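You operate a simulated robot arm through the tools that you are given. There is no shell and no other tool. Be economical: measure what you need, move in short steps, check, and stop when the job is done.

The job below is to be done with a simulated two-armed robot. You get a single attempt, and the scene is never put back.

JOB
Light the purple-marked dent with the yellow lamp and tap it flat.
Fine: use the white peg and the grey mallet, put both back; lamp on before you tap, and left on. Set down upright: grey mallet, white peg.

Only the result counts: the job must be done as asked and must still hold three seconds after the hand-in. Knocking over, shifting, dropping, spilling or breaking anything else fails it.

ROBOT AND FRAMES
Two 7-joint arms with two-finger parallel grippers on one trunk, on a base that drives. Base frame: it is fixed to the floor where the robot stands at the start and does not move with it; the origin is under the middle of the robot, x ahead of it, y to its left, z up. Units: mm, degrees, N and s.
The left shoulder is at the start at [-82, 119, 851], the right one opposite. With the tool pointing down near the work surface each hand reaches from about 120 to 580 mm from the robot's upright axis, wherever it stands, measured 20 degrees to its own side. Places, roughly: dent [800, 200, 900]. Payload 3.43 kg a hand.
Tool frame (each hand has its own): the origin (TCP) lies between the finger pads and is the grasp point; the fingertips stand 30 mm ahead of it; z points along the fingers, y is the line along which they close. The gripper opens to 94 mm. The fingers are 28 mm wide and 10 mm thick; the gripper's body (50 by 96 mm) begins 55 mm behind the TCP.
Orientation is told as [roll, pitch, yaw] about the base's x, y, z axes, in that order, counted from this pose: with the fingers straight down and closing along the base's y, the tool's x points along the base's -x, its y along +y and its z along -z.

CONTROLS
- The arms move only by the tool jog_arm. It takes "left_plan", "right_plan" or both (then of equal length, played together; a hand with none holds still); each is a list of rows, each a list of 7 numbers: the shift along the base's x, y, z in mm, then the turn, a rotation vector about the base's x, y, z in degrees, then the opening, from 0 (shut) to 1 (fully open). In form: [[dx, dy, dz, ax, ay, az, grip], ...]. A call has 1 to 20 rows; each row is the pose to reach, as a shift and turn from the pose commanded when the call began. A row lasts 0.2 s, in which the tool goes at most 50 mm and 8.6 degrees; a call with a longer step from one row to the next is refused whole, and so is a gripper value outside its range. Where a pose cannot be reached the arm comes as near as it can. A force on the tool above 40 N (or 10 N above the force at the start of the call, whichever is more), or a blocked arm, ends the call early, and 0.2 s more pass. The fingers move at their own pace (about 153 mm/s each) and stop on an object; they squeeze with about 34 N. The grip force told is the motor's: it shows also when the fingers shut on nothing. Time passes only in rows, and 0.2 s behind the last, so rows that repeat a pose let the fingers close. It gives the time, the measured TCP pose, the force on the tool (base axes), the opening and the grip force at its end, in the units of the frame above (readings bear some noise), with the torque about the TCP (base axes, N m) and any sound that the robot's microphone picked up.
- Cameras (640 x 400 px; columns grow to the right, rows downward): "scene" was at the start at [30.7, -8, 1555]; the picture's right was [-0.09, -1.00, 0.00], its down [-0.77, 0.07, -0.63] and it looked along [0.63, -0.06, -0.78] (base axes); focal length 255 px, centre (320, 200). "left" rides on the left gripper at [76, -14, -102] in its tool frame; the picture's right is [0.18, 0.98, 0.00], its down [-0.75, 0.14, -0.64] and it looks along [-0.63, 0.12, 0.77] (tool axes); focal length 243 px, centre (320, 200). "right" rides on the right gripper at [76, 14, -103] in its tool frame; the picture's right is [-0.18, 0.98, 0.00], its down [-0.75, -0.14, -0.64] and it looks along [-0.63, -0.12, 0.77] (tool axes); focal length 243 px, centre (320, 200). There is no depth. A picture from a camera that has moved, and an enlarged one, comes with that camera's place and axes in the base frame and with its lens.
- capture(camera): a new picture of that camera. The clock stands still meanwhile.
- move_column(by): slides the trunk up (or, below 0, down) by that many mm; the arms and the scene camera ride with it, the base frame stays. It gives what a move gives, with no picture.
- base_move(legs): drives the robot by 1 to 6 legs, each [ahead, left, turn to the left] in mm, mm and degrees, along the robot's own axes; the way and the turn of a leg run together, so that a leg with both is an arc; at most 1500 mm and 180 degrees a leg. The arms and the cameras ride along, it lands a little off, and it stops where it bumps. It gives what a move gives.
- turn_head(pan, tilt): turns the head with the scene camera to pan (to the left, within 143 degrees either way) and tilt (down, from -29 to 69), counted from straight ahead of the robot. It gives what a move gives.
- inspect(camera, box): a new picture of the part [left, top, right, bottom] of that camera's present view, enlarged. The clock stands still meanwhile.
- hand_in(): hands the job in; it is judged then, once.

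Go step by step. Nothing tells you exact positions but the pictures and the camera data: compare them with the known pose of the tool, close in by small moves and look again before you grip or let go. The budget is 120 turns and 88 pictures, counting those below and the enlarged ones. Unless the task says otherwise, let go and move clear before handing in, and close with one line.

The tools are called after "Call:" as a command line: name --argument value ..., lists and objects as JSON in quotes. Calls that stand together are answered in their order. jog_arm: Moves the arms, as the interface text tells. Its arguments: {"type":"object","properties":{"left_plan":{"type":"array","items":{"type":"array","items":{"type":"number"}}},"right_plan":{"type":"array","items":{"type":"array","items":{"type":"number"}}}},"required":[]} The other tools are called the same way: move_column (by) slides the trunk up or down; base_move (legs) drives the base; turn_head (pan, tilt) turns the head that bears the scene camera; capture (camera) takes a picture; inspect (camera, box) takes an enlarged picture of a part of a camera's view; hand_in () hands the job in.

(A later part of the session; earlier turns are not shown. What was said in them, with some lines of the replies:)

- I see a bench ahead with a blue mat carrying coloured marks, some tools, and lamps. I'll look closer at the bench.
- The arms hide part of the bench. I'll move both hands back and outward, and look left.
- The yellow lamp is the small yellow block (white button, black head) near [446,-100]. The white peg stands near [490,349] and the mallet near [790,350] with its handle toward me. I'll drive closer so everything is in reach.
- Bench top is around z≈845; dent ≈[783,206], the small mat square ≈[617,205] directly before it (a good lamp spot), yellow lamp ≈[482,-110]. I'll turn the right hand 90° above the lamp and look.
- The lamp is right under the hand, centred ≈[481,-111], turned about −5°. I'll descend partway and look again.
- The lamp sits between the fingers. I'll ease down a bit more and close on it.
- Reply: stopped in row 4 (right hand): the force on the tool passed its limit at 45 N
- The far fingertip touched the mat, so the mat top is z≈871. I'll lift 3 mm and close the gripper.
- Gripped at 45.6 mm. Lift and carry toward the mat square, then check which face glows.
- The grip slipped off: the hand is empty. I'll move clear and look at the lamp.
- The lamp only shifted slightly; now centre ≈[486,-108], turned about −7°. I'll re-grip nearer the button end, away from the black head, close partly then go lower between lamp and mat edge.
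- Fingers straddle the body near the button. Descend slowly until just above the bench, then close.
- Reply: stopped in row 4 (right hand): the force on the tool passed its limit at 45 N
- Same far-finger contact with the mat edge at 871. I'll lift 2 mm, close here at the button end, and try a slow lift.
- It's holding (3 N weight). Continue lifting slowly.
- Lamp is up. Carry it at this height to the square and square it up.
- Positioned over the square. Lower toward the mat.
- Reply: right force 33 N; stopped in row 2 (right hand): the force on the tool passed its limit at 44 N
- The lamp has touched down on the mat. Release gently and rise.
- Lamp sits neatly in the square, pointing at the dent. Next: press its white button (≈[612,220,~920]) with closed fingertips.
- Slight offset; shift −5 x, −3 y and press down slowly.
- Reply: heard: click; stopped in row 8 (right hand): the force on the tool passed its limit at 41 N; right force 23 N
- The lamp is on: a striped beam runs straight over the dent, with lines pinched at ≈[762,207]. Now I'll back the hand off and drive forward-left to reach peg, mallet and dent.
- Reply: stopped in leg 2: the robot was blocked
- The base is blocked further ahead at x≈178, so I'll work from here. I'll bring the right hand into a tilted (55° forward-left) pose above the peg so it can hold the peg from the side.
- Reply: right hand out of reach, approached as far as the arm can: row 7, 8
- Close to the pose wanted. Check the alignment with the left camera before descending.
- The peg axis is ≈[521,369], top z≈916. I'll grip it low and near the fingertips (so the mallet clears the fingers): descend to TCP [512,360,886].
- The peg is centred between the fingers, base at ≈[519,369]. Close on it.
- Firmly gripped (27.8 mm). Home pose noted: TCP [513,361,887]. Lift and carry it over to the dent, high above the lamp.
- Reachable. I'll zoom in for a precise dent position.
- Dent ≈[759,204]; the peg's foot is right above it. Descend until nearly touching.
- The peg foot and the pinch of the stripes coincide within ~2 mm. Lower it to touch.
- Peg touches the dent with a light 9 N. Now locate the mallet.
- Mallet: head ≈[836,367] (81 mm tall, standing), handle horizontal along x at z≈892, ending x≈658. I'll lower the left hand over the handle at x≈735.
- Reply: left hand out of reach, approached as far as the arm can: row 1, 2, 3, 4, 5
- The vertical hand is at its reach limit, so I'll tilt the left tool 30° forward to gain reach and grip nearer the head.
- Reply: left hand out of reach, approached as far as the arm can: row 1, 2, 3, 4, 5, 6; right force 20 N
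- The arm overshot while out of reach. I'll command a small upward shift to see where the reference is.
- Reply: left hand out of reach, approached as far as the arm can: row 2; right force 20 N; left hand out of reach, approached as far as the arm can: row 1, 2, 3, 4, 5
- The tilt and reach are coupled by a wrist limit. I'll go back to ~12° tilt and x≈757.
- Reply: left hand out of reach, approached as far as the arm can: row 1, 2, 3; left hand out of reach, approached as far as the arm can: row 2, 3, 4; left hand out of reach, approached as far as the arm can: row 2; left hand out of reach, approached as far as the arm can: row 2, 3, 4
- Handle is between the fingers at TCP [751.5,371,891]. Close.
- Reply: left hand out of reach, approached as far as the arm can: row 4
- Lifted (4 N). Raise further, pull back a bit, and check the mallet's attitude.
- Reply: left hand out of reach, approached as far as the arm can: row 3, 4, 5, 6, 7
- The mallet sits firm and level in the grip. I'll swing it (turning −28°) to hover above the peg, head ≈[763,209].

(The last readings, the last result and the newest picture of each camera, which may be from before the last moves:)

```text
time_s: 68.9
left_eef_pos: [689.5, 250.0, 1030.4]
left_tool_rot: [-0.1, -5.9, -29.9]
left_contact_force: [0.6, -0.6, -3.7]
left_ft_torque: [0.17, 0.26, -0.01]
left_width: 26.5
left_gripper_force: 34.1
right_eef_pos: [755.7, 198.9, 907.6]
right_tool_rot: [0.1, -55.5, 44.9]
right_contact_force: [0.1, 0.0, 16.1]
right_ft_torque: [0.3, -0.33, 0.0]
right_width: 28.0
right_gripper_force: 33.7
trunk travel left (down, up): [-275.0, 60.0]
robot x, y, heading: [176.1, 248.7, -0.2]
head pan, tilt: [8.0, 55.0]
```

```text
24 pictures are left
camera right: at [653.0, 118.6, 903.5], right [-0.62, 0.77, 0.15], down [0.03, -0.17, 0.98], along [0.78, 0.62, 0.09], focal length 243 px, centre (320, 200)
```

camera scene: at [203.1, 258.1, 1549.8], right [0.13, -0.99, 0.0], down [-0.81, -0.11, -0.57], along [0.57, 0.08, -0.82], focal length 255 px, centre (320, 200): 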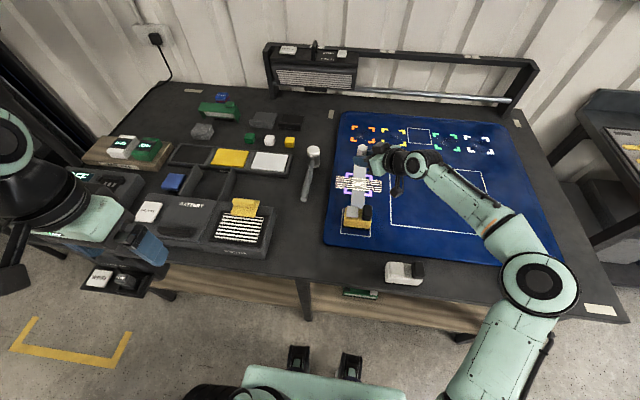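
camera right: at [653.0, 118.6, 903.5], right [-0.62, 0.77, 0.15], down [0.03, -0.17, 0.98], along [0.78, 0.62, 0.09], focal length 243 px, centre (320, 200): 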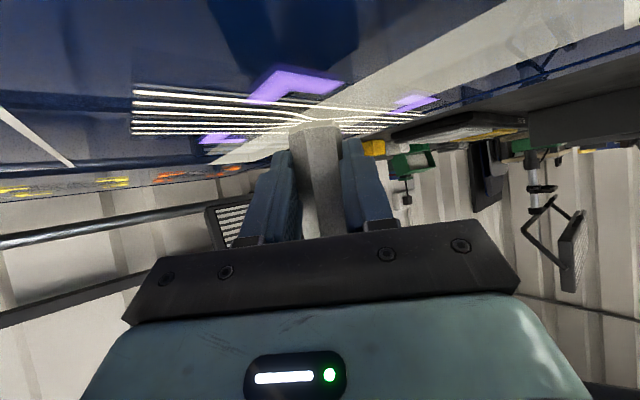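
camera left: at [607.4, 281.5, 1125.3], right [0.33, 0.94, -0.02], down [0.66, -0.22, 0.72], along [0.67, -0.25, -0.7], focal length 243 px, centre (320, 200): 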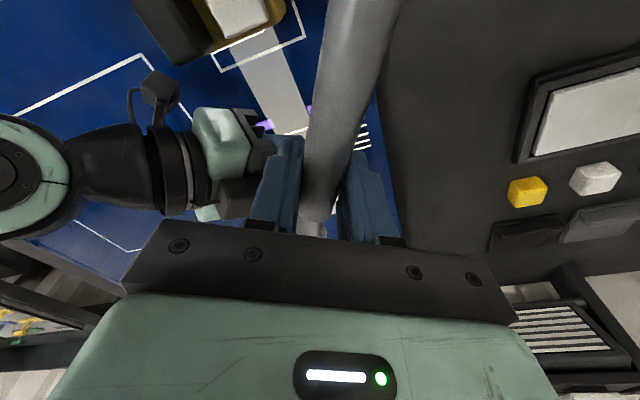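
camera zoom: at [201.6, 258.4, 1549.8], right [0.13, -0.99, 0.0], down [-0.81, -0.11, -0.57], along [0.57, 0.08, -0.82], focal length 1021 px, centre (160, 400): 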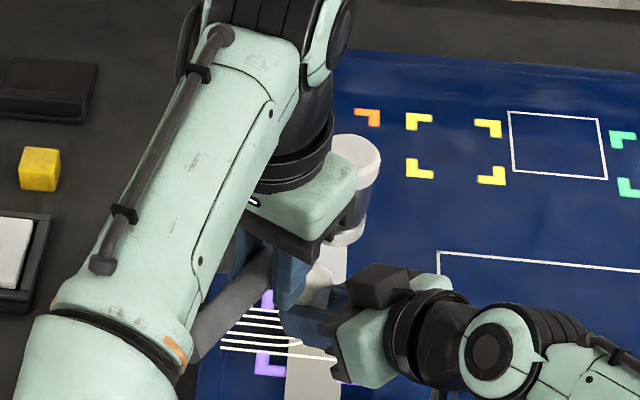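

The head is over the peg. Lower to hover ~18 mm above the peg top and check.

Call:
jog_arm --left_plan '[[0, 1, -10, 0, 0, 0, 0], [0, 1, -20, 0, 0, 0, 0], [0, 1, -30, 0, 0, 0, 0], [0, 1, -30, 0, 0, 0, 0]]'

Call:
inspect --camera "scene" --box '[320, 120, 416, 180]'

```text
time_s: 69.9
left_eef_pos: [697.3, 250.1, 1003.2]
left_tool_rot: [-0.1, -6.0, -29.9]
left_contact_force: [0.9, -0.4, -3.3]
left_ft_torque: [0.11, 0.23, 0.01]
left_width: 26.6
left_gripper_force: 33.6
left hand out of reach, approached as far as the arm can: row 2, 3, 4
right_eef_pos: [754.5, 200.1, 907.4]
right_tool_rot: [0.1, -55.5, 44.9]
right_contact_force: [-0.1, 0.9, 15.6]
right_ft_torque: [0.23, -0.32, 0.03]
right_width: 27.9
right_gripper_force: 34.0
trunk travel left (down, up): [-275.0, 60.0]
robot x, y, heading: [176.1, 250.9, 0.0]
head pan, tilt: [8.0, 55.0]
```

```text
6.67 times, centred on (368, 150) of scene
camera zoom: at [201.6, 258.3, 1549.8], right [0.13, -0.99, 0.0], down [-0.81, -0.11, -0.57], along [0.57, 0.08, -0.82], focal length 1702 px, centre (0, 533)
```

zoom: 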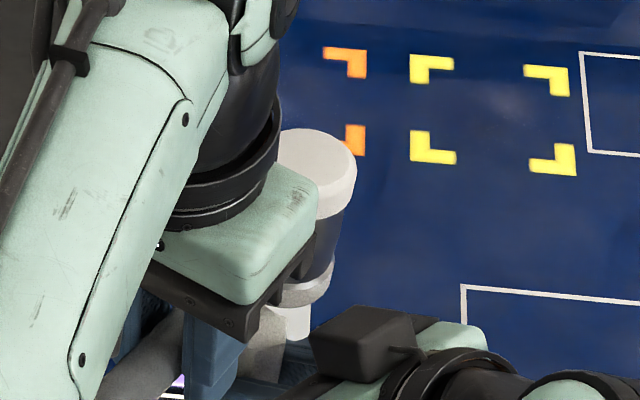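

The wrist limit pushes the hand outward as it lowers. I'll swing the handle further round (−50°), pivoting about the head, which puts the hand farther out.

Call:
jog_arm --left_plan '[[2, 5, 3, 0, 0, -5, 0], [4, 10, 3, 0, 0, -10, 0], [7, 15, 3, 0, 0, -15, 0], [9, 20, 0, 0, 0, -20, 0], [9, 20, 0, 0, 0, -20, 0]]'

Call:
jog_arm --left_plan '[[0, 0, -4, 0, 0, 0, 0], [0, 0, -8, 0, 0, 0, 0], [0, 0, -10, 0, 0, 0, 0]]'

Call:
inspect --camera "scene" --box '[320, 120, 416, 180]'

Call:
capture --camera "left"

```text
time_s: 71.1
left_eef_pos: [703.2, 271.4, 1001.3]
left_tool_rot: [0.1, -6.0, -50.0]
left_contact_force: [-0.1, -0.6, -2.9]
left_ft_torque: [0.2, 0.18, -0.03]
left_width: 26.4
left_gripper_force: 33.7
left hand out of reach, approached as far as the arm can: row 3, 4, 5
right_eef_pos: [754.6, 199.5, 908.3]
right_tool_rot: [0.1, -55.5, 44.8]
right_contact_force: [-1.3, 0.0, 15.1]
right_ft_torque: [0.21, -0.25, 0.0]
right_width: 28.0
right_gripper_force: 34.1
trunk travel left (down, up): [-275.0, 60.0]
robot x, y, heading: [175.0, 249.1, -0.2]
head pan, tilt: [8.0, 55.0]
```

```text
time_s: 71.9
left_eef_pos: [702.1, 270.1, 991.5]
left_tool_rot: [0.0, -6.0, -50.0]
left_contact_force: [0.1, 0.3, -3.5]
left_ft_torque: [0.19, 0.16, 0.01]
left_width: 26.4
left_gripper_force: 34.1
right_eef_pos: [754.5, 199.9, 908.4]
right_tool_rot: [0.1, -55.5, 45.0]
right_contact_force: [-0.7, -1.2, 15.9]
right_ft_torque: [0.24, -0.23, -0.04]
right_width: 27.5
right_gripper_force: 34.7
trunk travel left (down, up): [-275.0, 60.0]
robot x, y, heading: [178.9, 243.9, -0.2]
head pan, tilt: [8.0, 55.0]
```

```text
6.67 times, centred on (368, 150) of scene
camera zoom: at [201.6, 258.2, 1549.8], right [0.13, -0.99, 0.0], down [-0.81, -0.11, -0.57], along [0.57, 0.08, -0.82], focal length 1702 px, centre (0, 533)
```

zoom: 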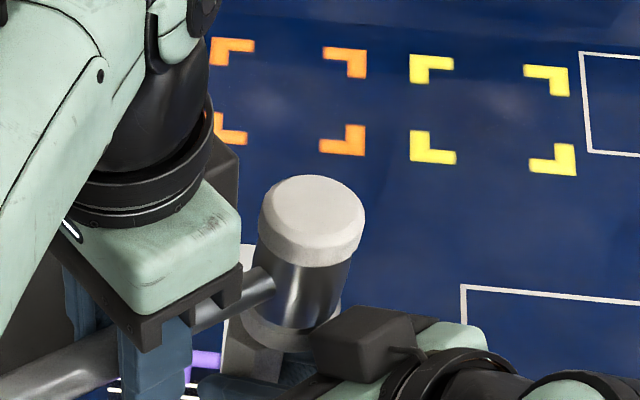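

```text
21 pictures are left
camera left: at [635.9, 327.3, 1086.6], right [0.64, 0.77, -0.02], down [0.55, -0.43, 0.72], along [0.55, -0.47, -0.7], focal length 243 px, centre (320, 200)
```

left: 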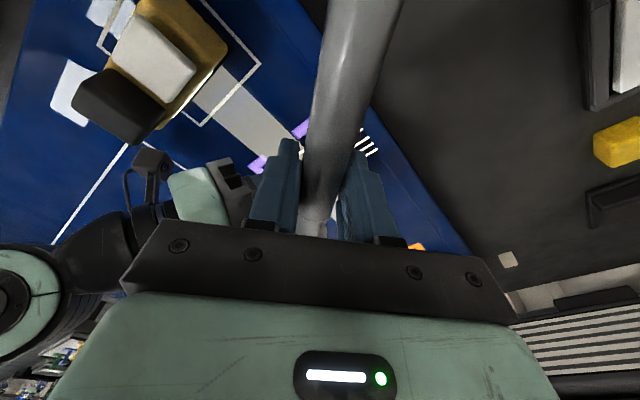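

Compared in the same image, the head's lower face sits ~14 mm right and ~9 mm short of the peg top. Shift by (+9,+13) and look again.

Call:
jog_arm --left_plan '[[4, 6, 3, 0, 0, 0, 0], [9, 13, 3, 0, 0, 0, 0], [9, 13, 0, 0, 0, 0, 0]]'

Call:
inspect --camera "scene" --box '[330, 130, 394, 170]'

```text
time_s: 72.7
left_eef_pos: [709.3, 283.7, 991.0]
left_tool_rot: [-0.1, -6.0, -50.0]
left_contact_force: [-0.4, -0.4, -2.8]
left_ft_torque: [0.21, 0.17, -0.01]
left_width: 26.2
left_gripper_force: 34.2
left hand out of reach, approached as far as the arm can: row 2
right_eef_pos: [753.4, 199.3, 908.9]
right_tool_rot: [0.0, -55.5, 44.9]
right_contact_force: [-1.9, 0.0, 15.0]
right_ft_torque: [0.22, -0.29, 0.01]
right_width: 27.8
right_gripper_force: 34.3
trunk travel left (down, up): [-275.0, 60.0]
robot x, y, heading: [178.9, 249.8, -0.2]
head pan, tilt: [8.0, 55.0]
```

```text
10.00 times, centred on (362, 150) of scene
camera zoom: at [201.7, 258.1, 1549.8], right [0.13, -0.99, 0.0], down [-0.81, -0.11, -0.57], along [0.57, 0.08, -0.82], focal length 2553 px, centre (-100, 700)
```

zoom: 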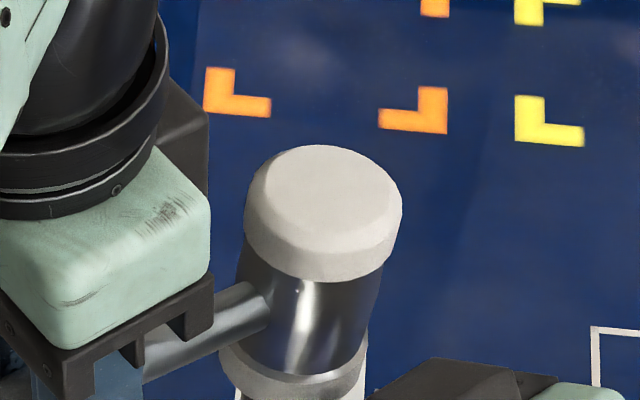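

Now well aligned. First tap: short quick downward stroke and back up.

Call:
jog_arm --left_plan '[[0, 0, 10, 0, 0, 0, 0], [0, 0, -17, 0, 0, 0, 0], [0, 0, 5, 0, 0, 0, 0], [0, 0, 10, 0, 0, 0, 0]]'

Call:
capture --camera "right"

```text
time_s: 73.7
left_eef_pos: [708.6, 284.0, 994.8]
left_tool_rot: [-0.1, -5.8, -50.0]
left_contact_force: [1.0, 1.1, -3.8]
left_ft_torque: [0.21, 0.14, -0.02]
left_width: 26.6
left_gripper_force: 33.7
left hand out of reach, approached as far as the arm can: row 1, 3, 4
right_eef_pos: [754.6, 199.3, 908.4]
right_tool_rot: [0.1, -55.5, 44.8]
right_contact_force: [-1.3, 0.1, 15.2]
right_ft_torque: [0.18, -0.3, -0.01]
right_width: 28.0
right_gripper_force: 33.8
trunk travel left (down, up): [-275.0, 60.0]
robot x, y, heading: [177.6, 249.6, -0.5]
head pan, tilt: [8.0, 55.0]
```

```text
19 pictures are left
camera right: at [653.1, 118.5, 903.4], right [-0.62, 0.77, 0.15], down [0.03, -0.17, 0.98], along [0.78, 0.62, 0.09], focal length 243 px, centre (320, 200)
```

right: 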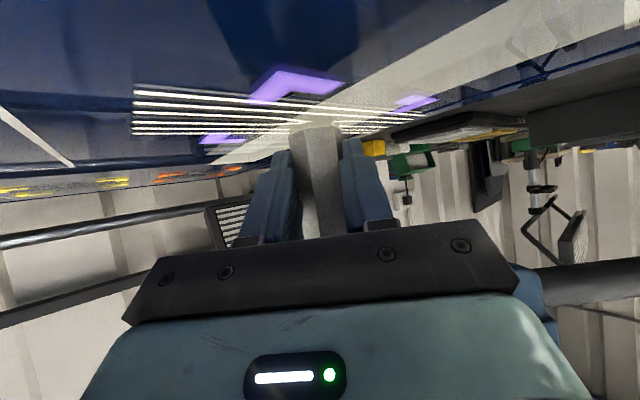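

Call:
inspect --camera "right" --box '[240, 60, 400, 160]'

```text
4.00 times, centred on (320, 110) of right
camera zoom: at [653.1, 118.5, 903.4], right [-0.62, 0.77, 0.15], down [0.03, -0.17, 0.98], along [0.78, 0.62, 0.09], focal length 970 px, centre (320, 560)
```

zoom: 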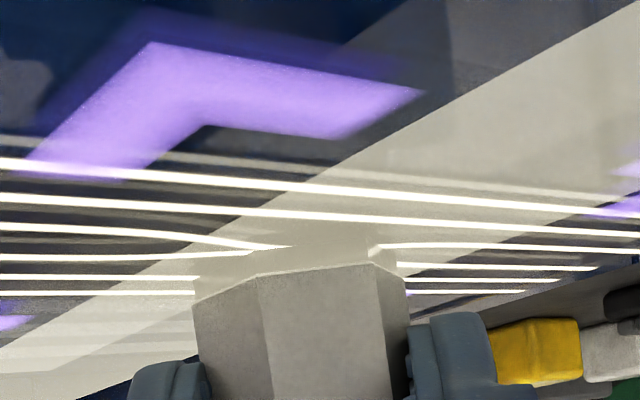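

One line is still bent, the others are straighter. Tap again, a bit deeper.

Call:
jog_arm --left_plan '[[0, 0, -5, 0, 0, 0, 0], [0, 0, -22, 0, 0, 0, 0], [0, 0, 0, 0, 0, 0, 0]]'

Call:
inspect --camera "right" --box '[240, 60, 400, 160]'

```text
time_s: 74.5
left_eef_pos: [708.7, 286.4, 995.5]
left_tool_rot: [-0.1, -6.0, -49.9]
left_contact_force: [0.5, 0.6, -3.0]
left_ft_torque: [0.2, 0.18, 0.01]
left_width: 26.4
left_gripper_force: 34.2
left hand out of reach, approached as far as the arm can: row 2
right_eef_pos: [754.4, 198.6, 909.4]
right_tool_rot: [0.1, -55.4, 44.9]
right_contact_force: [-1.5, -0.6, 15.1]
right_ft_torque: [0.19, -0.22, 0.01]
right_width: 28.0
right_gripper_force: 33.8
trunk travel left (down, up): [-275.0, 60.0]
robot x, y, heading: [173.8, 250.1, -0.3]
head pan, tilt: [8.0, 55.0]
```

```text
4.00 times, centred on (320, 110) of right
camera zoom: at [653.0, 118.5, 903.4], right [-0.62, 0.77, 0.15], down [0.03, -0.17, 0.98], along [0.78, 0.62, 0.09], focal length 970 px, centre (320, 560)
```

zoom: 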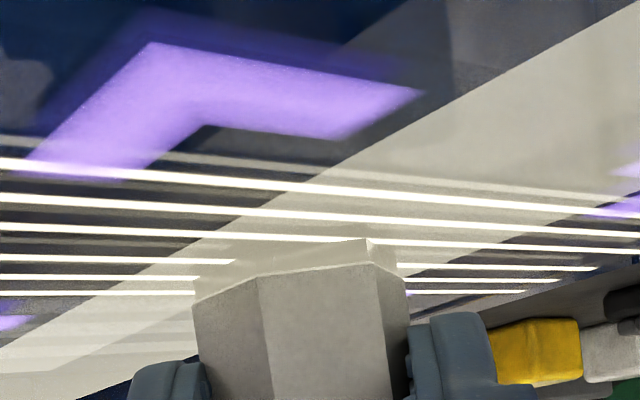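

The stripes are straight now. I'll raise the mallet, then lift the peg to verify the spot.

Call:
jog_arm --left_plan '[[0, 0, 15, 0, 0, 0, 0], [-2, 0, 35, 0, 0, 0, 0], [-5, 10, 40, 0, 0, 3, 0], [-8, 30, 40, 0, 0, 8, 0], [-8, 50, 40, 0, 0, 14, 0], [-6, 70, 40, 0, 0, 20, 0], [-4, 85, 40, 0, 0, 27, 0], [-2, 85, 40, 0, 0, 34, 0], [0, 85, 40, 0, 0, 41, 0], [0, 85, 40, 0, 0, 48, 0], [0, 85, 40, 0, 0, 48, 0]]'

Call:
jog_arm --right_plan '[[0, 0, 6, 0, 0, 0, 0], [0, 0, 20, 0, 0, 0, 0], [0, 0, 40, 0, 0, 0, 0], [0, 0, 60, 0, 0, 0, 0], [0, 0, 60, 0, 0, 0, 0]]'

Call:
inspect --camera "scene" --box '[230, 120, 422, 240]'

Call:
inspect --camera "right" --box '[160, 0, 480, 200]'

```text
time_s: 76.9
left_eef_pos: [706.7, 370.1, 1035.7]
left_tool_rot: [-0.2, -6.0, -1.9]
left_contact_force: [0.1, 0.2, -3.3]
left_ft_torque: [0.05, 0.25, 0.02]
left_width: 26.6
left_gripper_force: 34.5
left hand out of reach, approached as far as the arm can: row 1, 2, 3, 7
right_eef_pos: [754.7, 198.6, 906.6]
right_tool_rot: [0.1, -55.6, 45.0]
right_contact_force: [0.0, -1.2, 14.3]
right_ft_torque: [0.15, -0.26, 0.01]
right_width: 27.8
right_gripper_force: 34.1
trunk travel left (down, up): [-275.0, 60.0]
robot x, y, heading: [175.7, 247.0, -0.2]
head pan, tilt: [8.0, 55.0]
```

```text
time_s: 78.1
left_eef_pos: [708.8, 370.5, 1035.0]
left_tool_rot: [-0.1, -5.8, -2.0]
left_contact_force: [-0.6, 0.1, -3.6]
left_ft_torque: [-0.01, 0.27, 0.0]
left_width: 26.6
left_gripper_force: 34.0
right_eef_pos: [755.7, 199.3, 967.0]
right_tool_rot: [0.3, -55.4, 44.9]
right_contact_force: [0.3, -0.4, 0.4]
right_ft_torque: [-0.01, 0.02, 0.01]
right_width: 27.8
right_gripper_force: 33.8
trunk travel left (down, up): [-275.0, 60.0]
robot x, y, heading: [176.5, 249.7, -0.0]
head pan, tilt: [8.0, 55.0]
```

```text
3.33 times, centred on (326, 180) of scene
camera zoom: at [203.5, 258.1, 1549.8], right [0.13, -0.99, 0.0], down [-0.81, -0.11, -0.57], along [0.57, 0.08, -0.82], focal length 851 px, centre (300, 267)
```

zoom: 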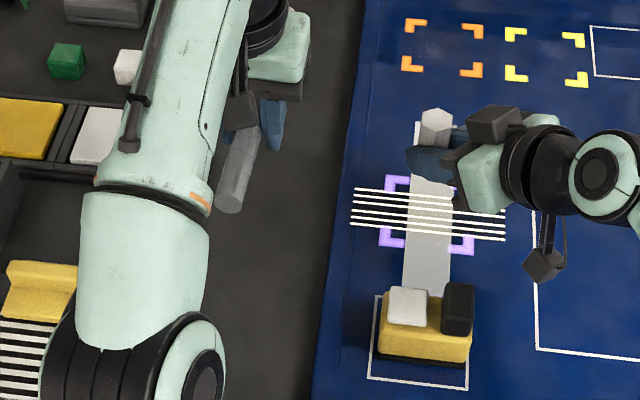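

```text
2.00 times, centred on (320, 100) of right
camera zoom: at [654.3, 118.3, 962.1], right [-0.62, 0.77, 0.15], down [0.03, -0.17, 0.98], along [0.78, 0.62, 0.08], focal length 485 px, centre (320, 400)
```

zoom: 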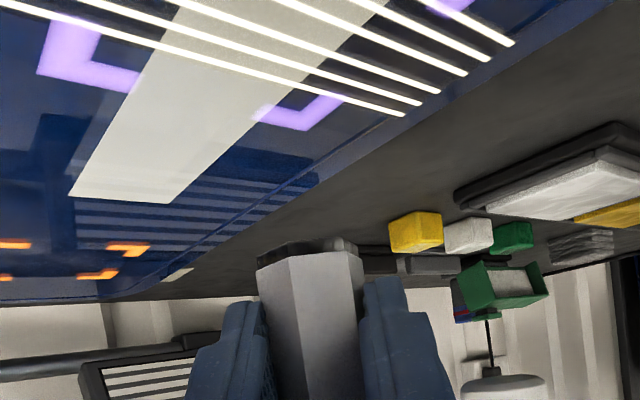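

The stripes run perfectly straight: the dent is flat. Now return the mallet to its spot.

Call:
jog_arm --left_plan '[[8, 0, -20, 0, 0, 0, 0], [16, 0, -40, 0, 0, 0, 0], [24, 0, -60, 0, 0, 0, 0], [32, 0, -80, 0, 0, 0, 0], [40, 0, -100, 0, 0, 0, 0], [44, 0, -115, 0, 0, 0, 0], [45, 0, -125, 0, 0, 0, 0], [45, 0, -130, 0, 0, 0, 0], [45, 0, -134, 0, 0, 0, 0]]'

Call:
inspect --camera "left" --box '[160, 100, 480, 300]'

```text
time_s: 80.1
left_eef_pos: [748.5, 369.1, 900.0]
left_tool_rot: [-0.1, -5.9, -2.0]
left_contact_force: [-0.4, -0.7, -3.2]
left_ft_torque: [0.0, 0.3, 0.04]
left_width: 26.2
left_gripper_force: 33.8
left hand out of reach, approached as far as the arm can: row 5, 6, 7, 8, 9
right_eef_pos: [755.0, 199.2, 966.3]
right_tool_rot: [0.2, -55.4, 44.8]
right_contact_force: [0.0, -0.4, 0.1]
right_ft_torque: [-0.01, 0.0, -0.02]
right_width: 27.8
right_gripper_force: 33.6
trunk travel left (down, up): [-275.0, 60.0]
robot x, y, heading: [174.9, 244.3, -0.1]
head pan, tilt: [8.0, 55.0]
```

```text
2.00 times, centred on (320, 200) of left
camera zoom: at [662.2, 357.8, 994.8], right [-0.15, 0.99, -0.02], down [0.69, 0.12, 0.72], along [0.71, 0.09, -0.7], focal length 485 px, centre (320, 200)
```

zoom: 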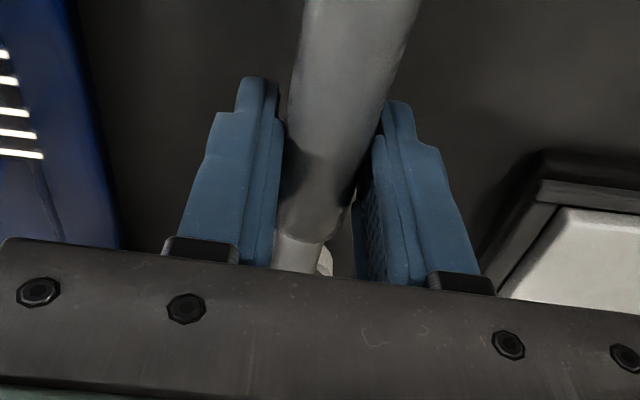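

Call:
jog_arm --left_plan '[[1, 1, -2, 0, 0, 0, 0], [2, 1, -4, 0, 0, 0, 0], [3, 1, -6, 0, 0, 0, 0], [3, 1, -7, 0, 0, 0, 0], [3, 1, -8, 0, 0, 0, 0]]'

```text
time_s: 81.3
left_eef_pos: [752.2, 370.1, 893.3]
left_tool_rot: [-0.2, -6.2, -1.9]
left_contact_force: [-3.9, -0.4, 7.3]
left_ft_torque: [0.05, -0.91, -0.01]
left_width: 26.4
left_gripper_force: 34.5
right_eef_pos: [754.2, 198.4, 967.6]
right_tool_rot: [0.1, -55.3, 44.8]
right_contact_force: [1.0, -0.4, -0.2]
right_ft_torque: [-0.05, 0.01, 0.0]
right_width: 27.9
right_gripper_force: 34.6
trunk travel left (down, up): [-275.0, 60.0]
robot x, y, heading: [173.5, 245.7, -0.6]
head pan, tilt: [8.0, 55.0]
```

The head stands on the bench at its old place. Open and rise.

Call:
jog_arm --left_plan '[[0, 0, 0, 0, 0, 0, 0.35], [0, 0, 0, 0, 0, 0, 0.5], [0, 0, 0, 0, 0, 0, 0.8], [0, 0, 0, 0, 0, 0, 0.8], [-2, 0, 15, 0, 0, 0, 0.8], [-6, 0, 35, 0, 0, 0, 0.8], [-15, 0, 60, 0, 0, 0, 0.8], [-25, 0, 90, 0, 0, 0, 0.8], [-40, 0, 120, 0, 0, 0, 0.8], [-60, 5, 150, 0, 0, 0, 0.8], [-90, 20, 180, 0, 0, 0, 0.8], [-130, 50, 200, 0, 0, 0, 0.8], [-170, 80, 220, 0, 0, 0, 0.8], [-210, 110, 240, 0, 0, 0, 0.8]]'

Call:
inspect --camera "scene" --box '[260, 130, 356, 210]'

```text
refused: row 12 steps farther than a row can; nothing moved
```

```text
5.00 times, centred on (308, 170) of scene
camera zoom: at [201.5, 257.9, 1549.8], right [0.13, -0.99, 0.0], down [-0.81, -0.11, -0.57], along [0.57, 0.08, -0.82], focal length 1276 px, centre (380, 350)
```

zoom: 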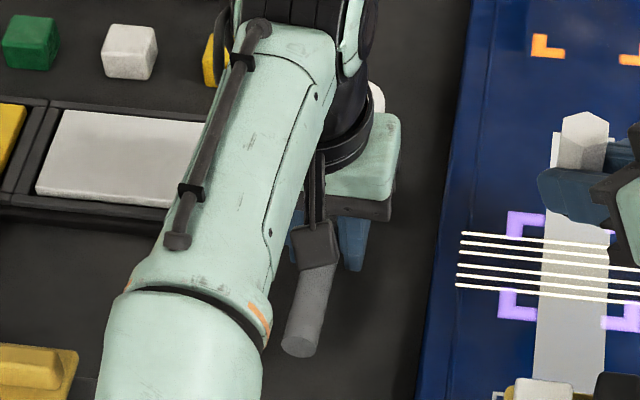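

Call:
jog_arm --left_plan '[[0, 0, 0, 0, 0, 0, 0.35], [0, 0, 0, 0, 0, 0, 0.5], [0, 0, 0, 0, 0, 0, 0.8], [0, 0, 0, 0, 0, 0, 0.8], [-2, 0, 15, 0, 0, 0, 0.8], [-6, 0, 35, 0, 0, 0, 0.8], [-15, 0, 60, 0, 0, 0, 0.8], [-25, 0, 90, 0, 0, 0, 0.8], [-40, 0, 120, 0, 0, 0, 0.8], [-60, 5, 150, 0, 0, 0, 0.8], [-85, 20, 175, 0, 0, 0, 0.8], [-115, 40, 195, 0, 0, 0, 0.8], [-145, 60, 210, 0, 0, 0, 0.8], [-175, 85, 225, 0, 0, 0, 0.8], [-205, 110, 240, 0, 0, 0, 0.8], [-235, 135, 255, 0, 0, 0, 0.8]]'

Call:
inspect --camera "scene" --box '[260, 130, 356, 210]'

```text
time_s: 84.7
left_eef_pos: [517.3, 507.0, 1150.6]
left_tool_rot: [-0.2, -6.5, -1.8]
left_contact_force: [-0.6, -1.9, -5.1]
left_ft_torque: [0.1, -0.1, 0.01]
left_width: 75.2
left_gripper_force: 0.1
left hand out of reach, approached as far as the arm can: row 9, 10, 11, 12, 13, 14
right_eef_pos: [753.2, 198.8, 968.7]
right_tool_rot: [0.0, -55.5, 45.0]
right_contact_force: [0.2, 1.7, -0.5]
right_ft_torque: [0.0, 0.0, -0.01]
right_width: 27.7
right_gripper_force: 34.2
trunk travel left (down, up): [-275.0, 60.0]
robot x, y, heading: [177.0, 253.6, -0.6]
head pan, tilt: [8.0, 55.0]
```

```text
5.00 times, centred on (308, 170) of scene
camera zoom: at [199.6, 259.4, 1549.4], right [0.14, -0.99, 0.0], down [-0.81, -0.11, -0.58], along [0.57, 0.08, -0.82], focal length 1276 px, centre (380, 350)
```

zoom: 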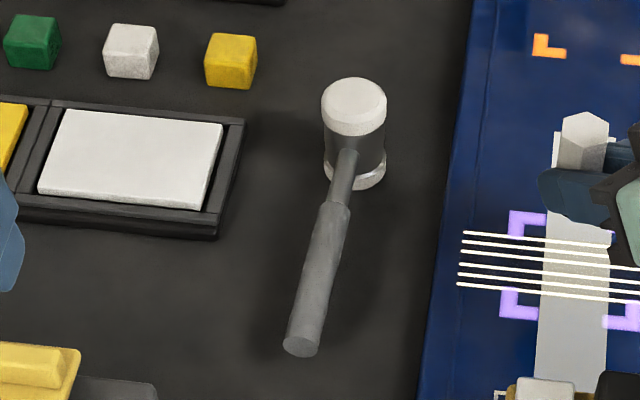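

The mallet stands back in place. Move the left hand away and carry the peg home along the reverse path.

Call:
jog_arm --left_plan '[[-25, 8, 7, 0, 0, 0, 0.8], [-50, 16, 14, 0, 0, 0, 0.8], [-75, 24, 21, 0, 0, 0, 0.8], [-100, 32, 28, 0, 0, 0, 0.8], [-125, 40, 35, 0, 0, 0, 0.8], [-150, 50, 42, 0, 0, 0, 0.8], [-175, 58, 48, 0, 0, 0, 0.8], [-195, 65, 54, 0, 0, 0, 0.8]]'

Call:
jog_arm --right_plan '[[0, 0, 15, 0, 0, 0, 0], [0, 0, 35, 0, 0, 0, 0], [-20, 13, 36, 0, 0, 0, 0], [-40, 27, 36, 0, 0, 0, 0], [-60, 40, 36, 0, 0, 0, 0], [-80, 54, 36, 0, 0, 0, 0], [-100, 67, 36, 0, 0, 0, 0], [-120, 81, 36, 0, 0, 0, 0], [-140, 95, 36, 0, 0, 0, 0], [-160, 108, 36, 0, 0, 0, 0], [-180, 121, 36, 0, 0, 0, 0], [-200, 135, 36, 0, 0, 0, 0], [-220, 148, 36, 0, 0, 0, 0], [-235, 158, 36, 0, 0, 0, 0], [-241, 162, 34, 0, 0, 0, 0], [-241, 162, 10, 0, 0, 0, 0], [-241, 162, -15, 0, 0, 0, 0], [-241, 162, -40, 0, 0, 0, 0], [-241, 162, -60, 0, 0, 0, 0]]'

Call:
capture --camera "right"

```text
time_s: 86.5
left_eef_pos: [321.1, 570.2, 1200.9]
left_tool_rot: [-0.1, -5.9, -1.9]
left_contact_force: [0.1, 1.0, -0.2]
left_ft_torque: [0.01, -0.03, -0.01]
left_width: 75.3
left_gripper_force: 0.1
right_eef_pos: [754.5, 198.8, 968.2]
right_tool_rot: [0.3, -55.4, 44.7]
right_contact_force: [0.5, 0.2, 0.3]
right_ft_torque: [-0.02, 0.02, -0.02]
right_width: 27.7
right_gripper_force: 34.3
trunk travel left (down, up): [-275.0, 60.0]
robot x, y, heading: [175.0, 247.7, -0.1]
head pan, tilt: [8.0, 55.0]
```

```text
time_s: 90.5
left_eef_pos: [322.6, 570.0, 1199.9]
left_tool_rot: [-0.1, -5.9, -2.0]
left_contact_force: [0.1, -0.2, -1.0]
left_ft_torque: [0.03, 0.0, -0.01]
left_width: 75.2
left_gripper_force: 0.1
right_eef_pos: [512.7, 361.1, 908.2]
right_tool_rot: [0.1, -55.4, 44.8]
right_contact_force: [-0.4, 0.4, -0.5]
right_ft_torque: [-0.01, 0.04, -0.02]
right_width: 27.7
right_gripper_force: 34.2
trunk travel left (down, up): [-275.0, 60.0]
robot x, y, heading: [179.2, 248.3, -0.3]
head pan, tilt: [8.0, 55.0]
```

```text
11 pictures are left
camera right: at [412.1, 280.5, 902.5], right [-0.62, 0.77, 0.15], down [0.03, -0.17, 0.98], along [0.78, 0.62, 0.08], focal length 243 px, centre (320, 200)
```

right: 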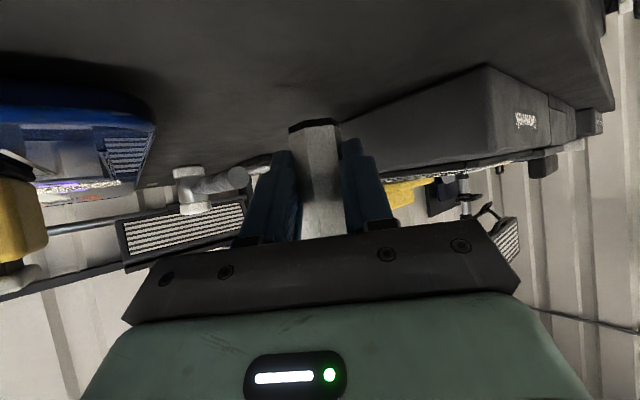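

Peg unchanged in the grip. Lower the last ~20 mm gently.

Call:
jog_arm --right_plan '[[0, 0, -5, 0, 0, 0, 0], [0, 0, -10, 0, 0, 0, 0], [0, 0, -14, 0, 0, 0, 0], [0, 0, -16, 0, 0, 0, 0], [0, 0, -18, 0, 0, 0, 0], [0, 0, -19, 0, 0, 0, 0]]'

```text
time_s: 91.9
left_eef_pos: [322.2, 571.0, 1201.1]
left_tool_rot: [-0.1, -6.0, -2.0]
left_contact_force: [-0.2, -0.6, 0.3]
left_ft_torque: [0.01, -0.01, 0.0]
left_width: 75.3
left_gripper_force: 0.1
right_eef_pos: [512.7, 360.3, 888.5]
right_tool_rot: [0.2, -55.4, 44.8]
right_contact_force: [0.5, 0.9, -0.7]
right_ft_torque: [-0.03, 0.01, -0.01]
right_width: 28.1
right_gripper_force: 33.6
trunk travel left (down, up): [-275.0, 60.0]
robot x, y, heading: [178.5, 251.2, -0.3]
head pan, tilt: [8.0, 55.0]
```

Call:
jog_arm --right_plan '[[0, 0, -0.7, 0, 0, 0, 0], [0, 0, -1.4, 0, 0, 0, 0], [0, 0, -2, 0, 0, 0, 0], [0, 0, -2.4, 0, 0, 0, 0]]'

```text
time_s: 92.9
left_eef_pos: [321.7, 569.8, 1200.9]
left_tool_rot: [-0.1, -6.0, -1.9]
left_contact_force: [0.5, 0.4, 0.1]
left_ft_torque: [-0.01, -0.03, 0.01]
left_width: 75.1
left_gripper_force: 0.0
right_eef_pos: [514.2, 360.5, 887.2]
right_tool_rot: [0.1, -55.4, 44.8]
right_contact_force: [-0.4, -1.0, 3.2]
right_ft_torque: [0.07, -0.11, -0.04]
right_width: 27.7
right_gripper_force: 34.3
trunk travel left (down, up): [-275.0, 60.0]
robot x, y, heading: [179.1, 250.7, -0.3]
head pan, tilt: [8.0, 55.0]
```

Touching the bench. Open slowly and rise straight up.

Call:
jog_arm --right_plan '[[0, 0, 0, 0, 0, 0, 0.33], [0, 0, 0, 0, 0, 0, 0.4], [0, 0, 0, 0, 0, 0, 0.6], [0, 0, 0, 0, 0, 0, 0.9], [0, 0, 0, 0, 0, 0, 1], [0, 0, 10, 0, 0, 0, 1], [0, 0, 30, 0, 0, 0, 1], [0, 0, 55, 0, 0, 0, 1], [0, 0, 85, 0, 0, 0, 1], [0, 0, 115, 0, 0, 0, 1], [0, -20, 140, 0, 0, 0, 1], [0, -50, 150, 0, 0, 0, 1], [0, -85, 160, 0, 0, 0, 1], [0, -120, 170, 0, 0, 0, 1], [0, -155, 170, 0, 0, 0, 1], [0, -190, 170, 0, 0, 0, 1], [0, -225, 170, 0, 0, 0, 1]]'

Call:
capture --camera "scene"

Call:
inspect --camera "scene" --box '[270, 130, 430, 260]'

```text
time_s: 96.5
left_eef_pos: [322.0, 569.5, 1201.3]
left_tool_rot: [-0.1, -6.0, -2.0]
left_contact_force: [-1.0, -0.5, 0.8]
left_ft_torque: [0.01, -0.02, -0.02]
left_width: 75.3
left_gripper_force: 0.1
right_eef_pos: [513.9, 135.4, 1053.9]
right_tool_rot: [0.3, -55.5, 44.7]
right_contact_force: [-1.3, -0.6, -0.1]
right_ft_torque: [0.02, -0.01, -0.01]
right_width: 94.0
right_gripper_force: 0.0
trunk travel left (down, up): [-275.0, 60.0]
robot x, y, heading: [176.9, 252.5, -0.3]
head pan, tilt: [8.0, 55.0]
```

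```text
10 pictures are left
camera scene: at [202.7, 257.2, 1549.8], right [0.13, -0.99, 0.0], down [-0.81, -0.11, -0.57], along [0.57, 0.08, -0.82], focal length 255 px, centre (320, 200)
```

scene: 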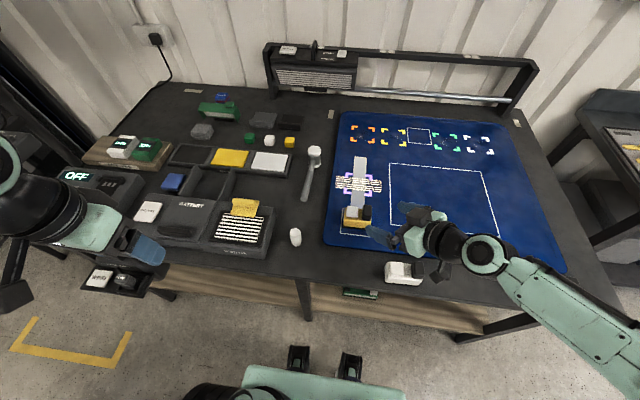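

```text
3.08 times, centred on (350, 195) of scene
camera zoom: at [202.7, 257.2, 1549.8], right [0.13, -0.99, 0.0], down [-0.81, -0.11, -0.57], along [0.57, 0.08, -0.82], focal length 786 px, centre (228, 215)
```

zoom: 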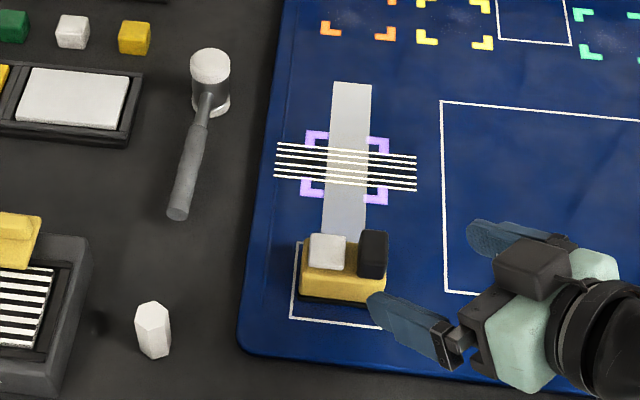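

The peg and mallet stand upright at their places, the yellow lamp is on over the dent, and the stripes run straight. Both hands are clear, so I'm handing in.

Call:
hand_in

```text
The job is handed in.
```

The purple-marked dent was lit with the yellow lamp and tapped flat. The lamp is still on, and the peg and mallet are back in place, upright.
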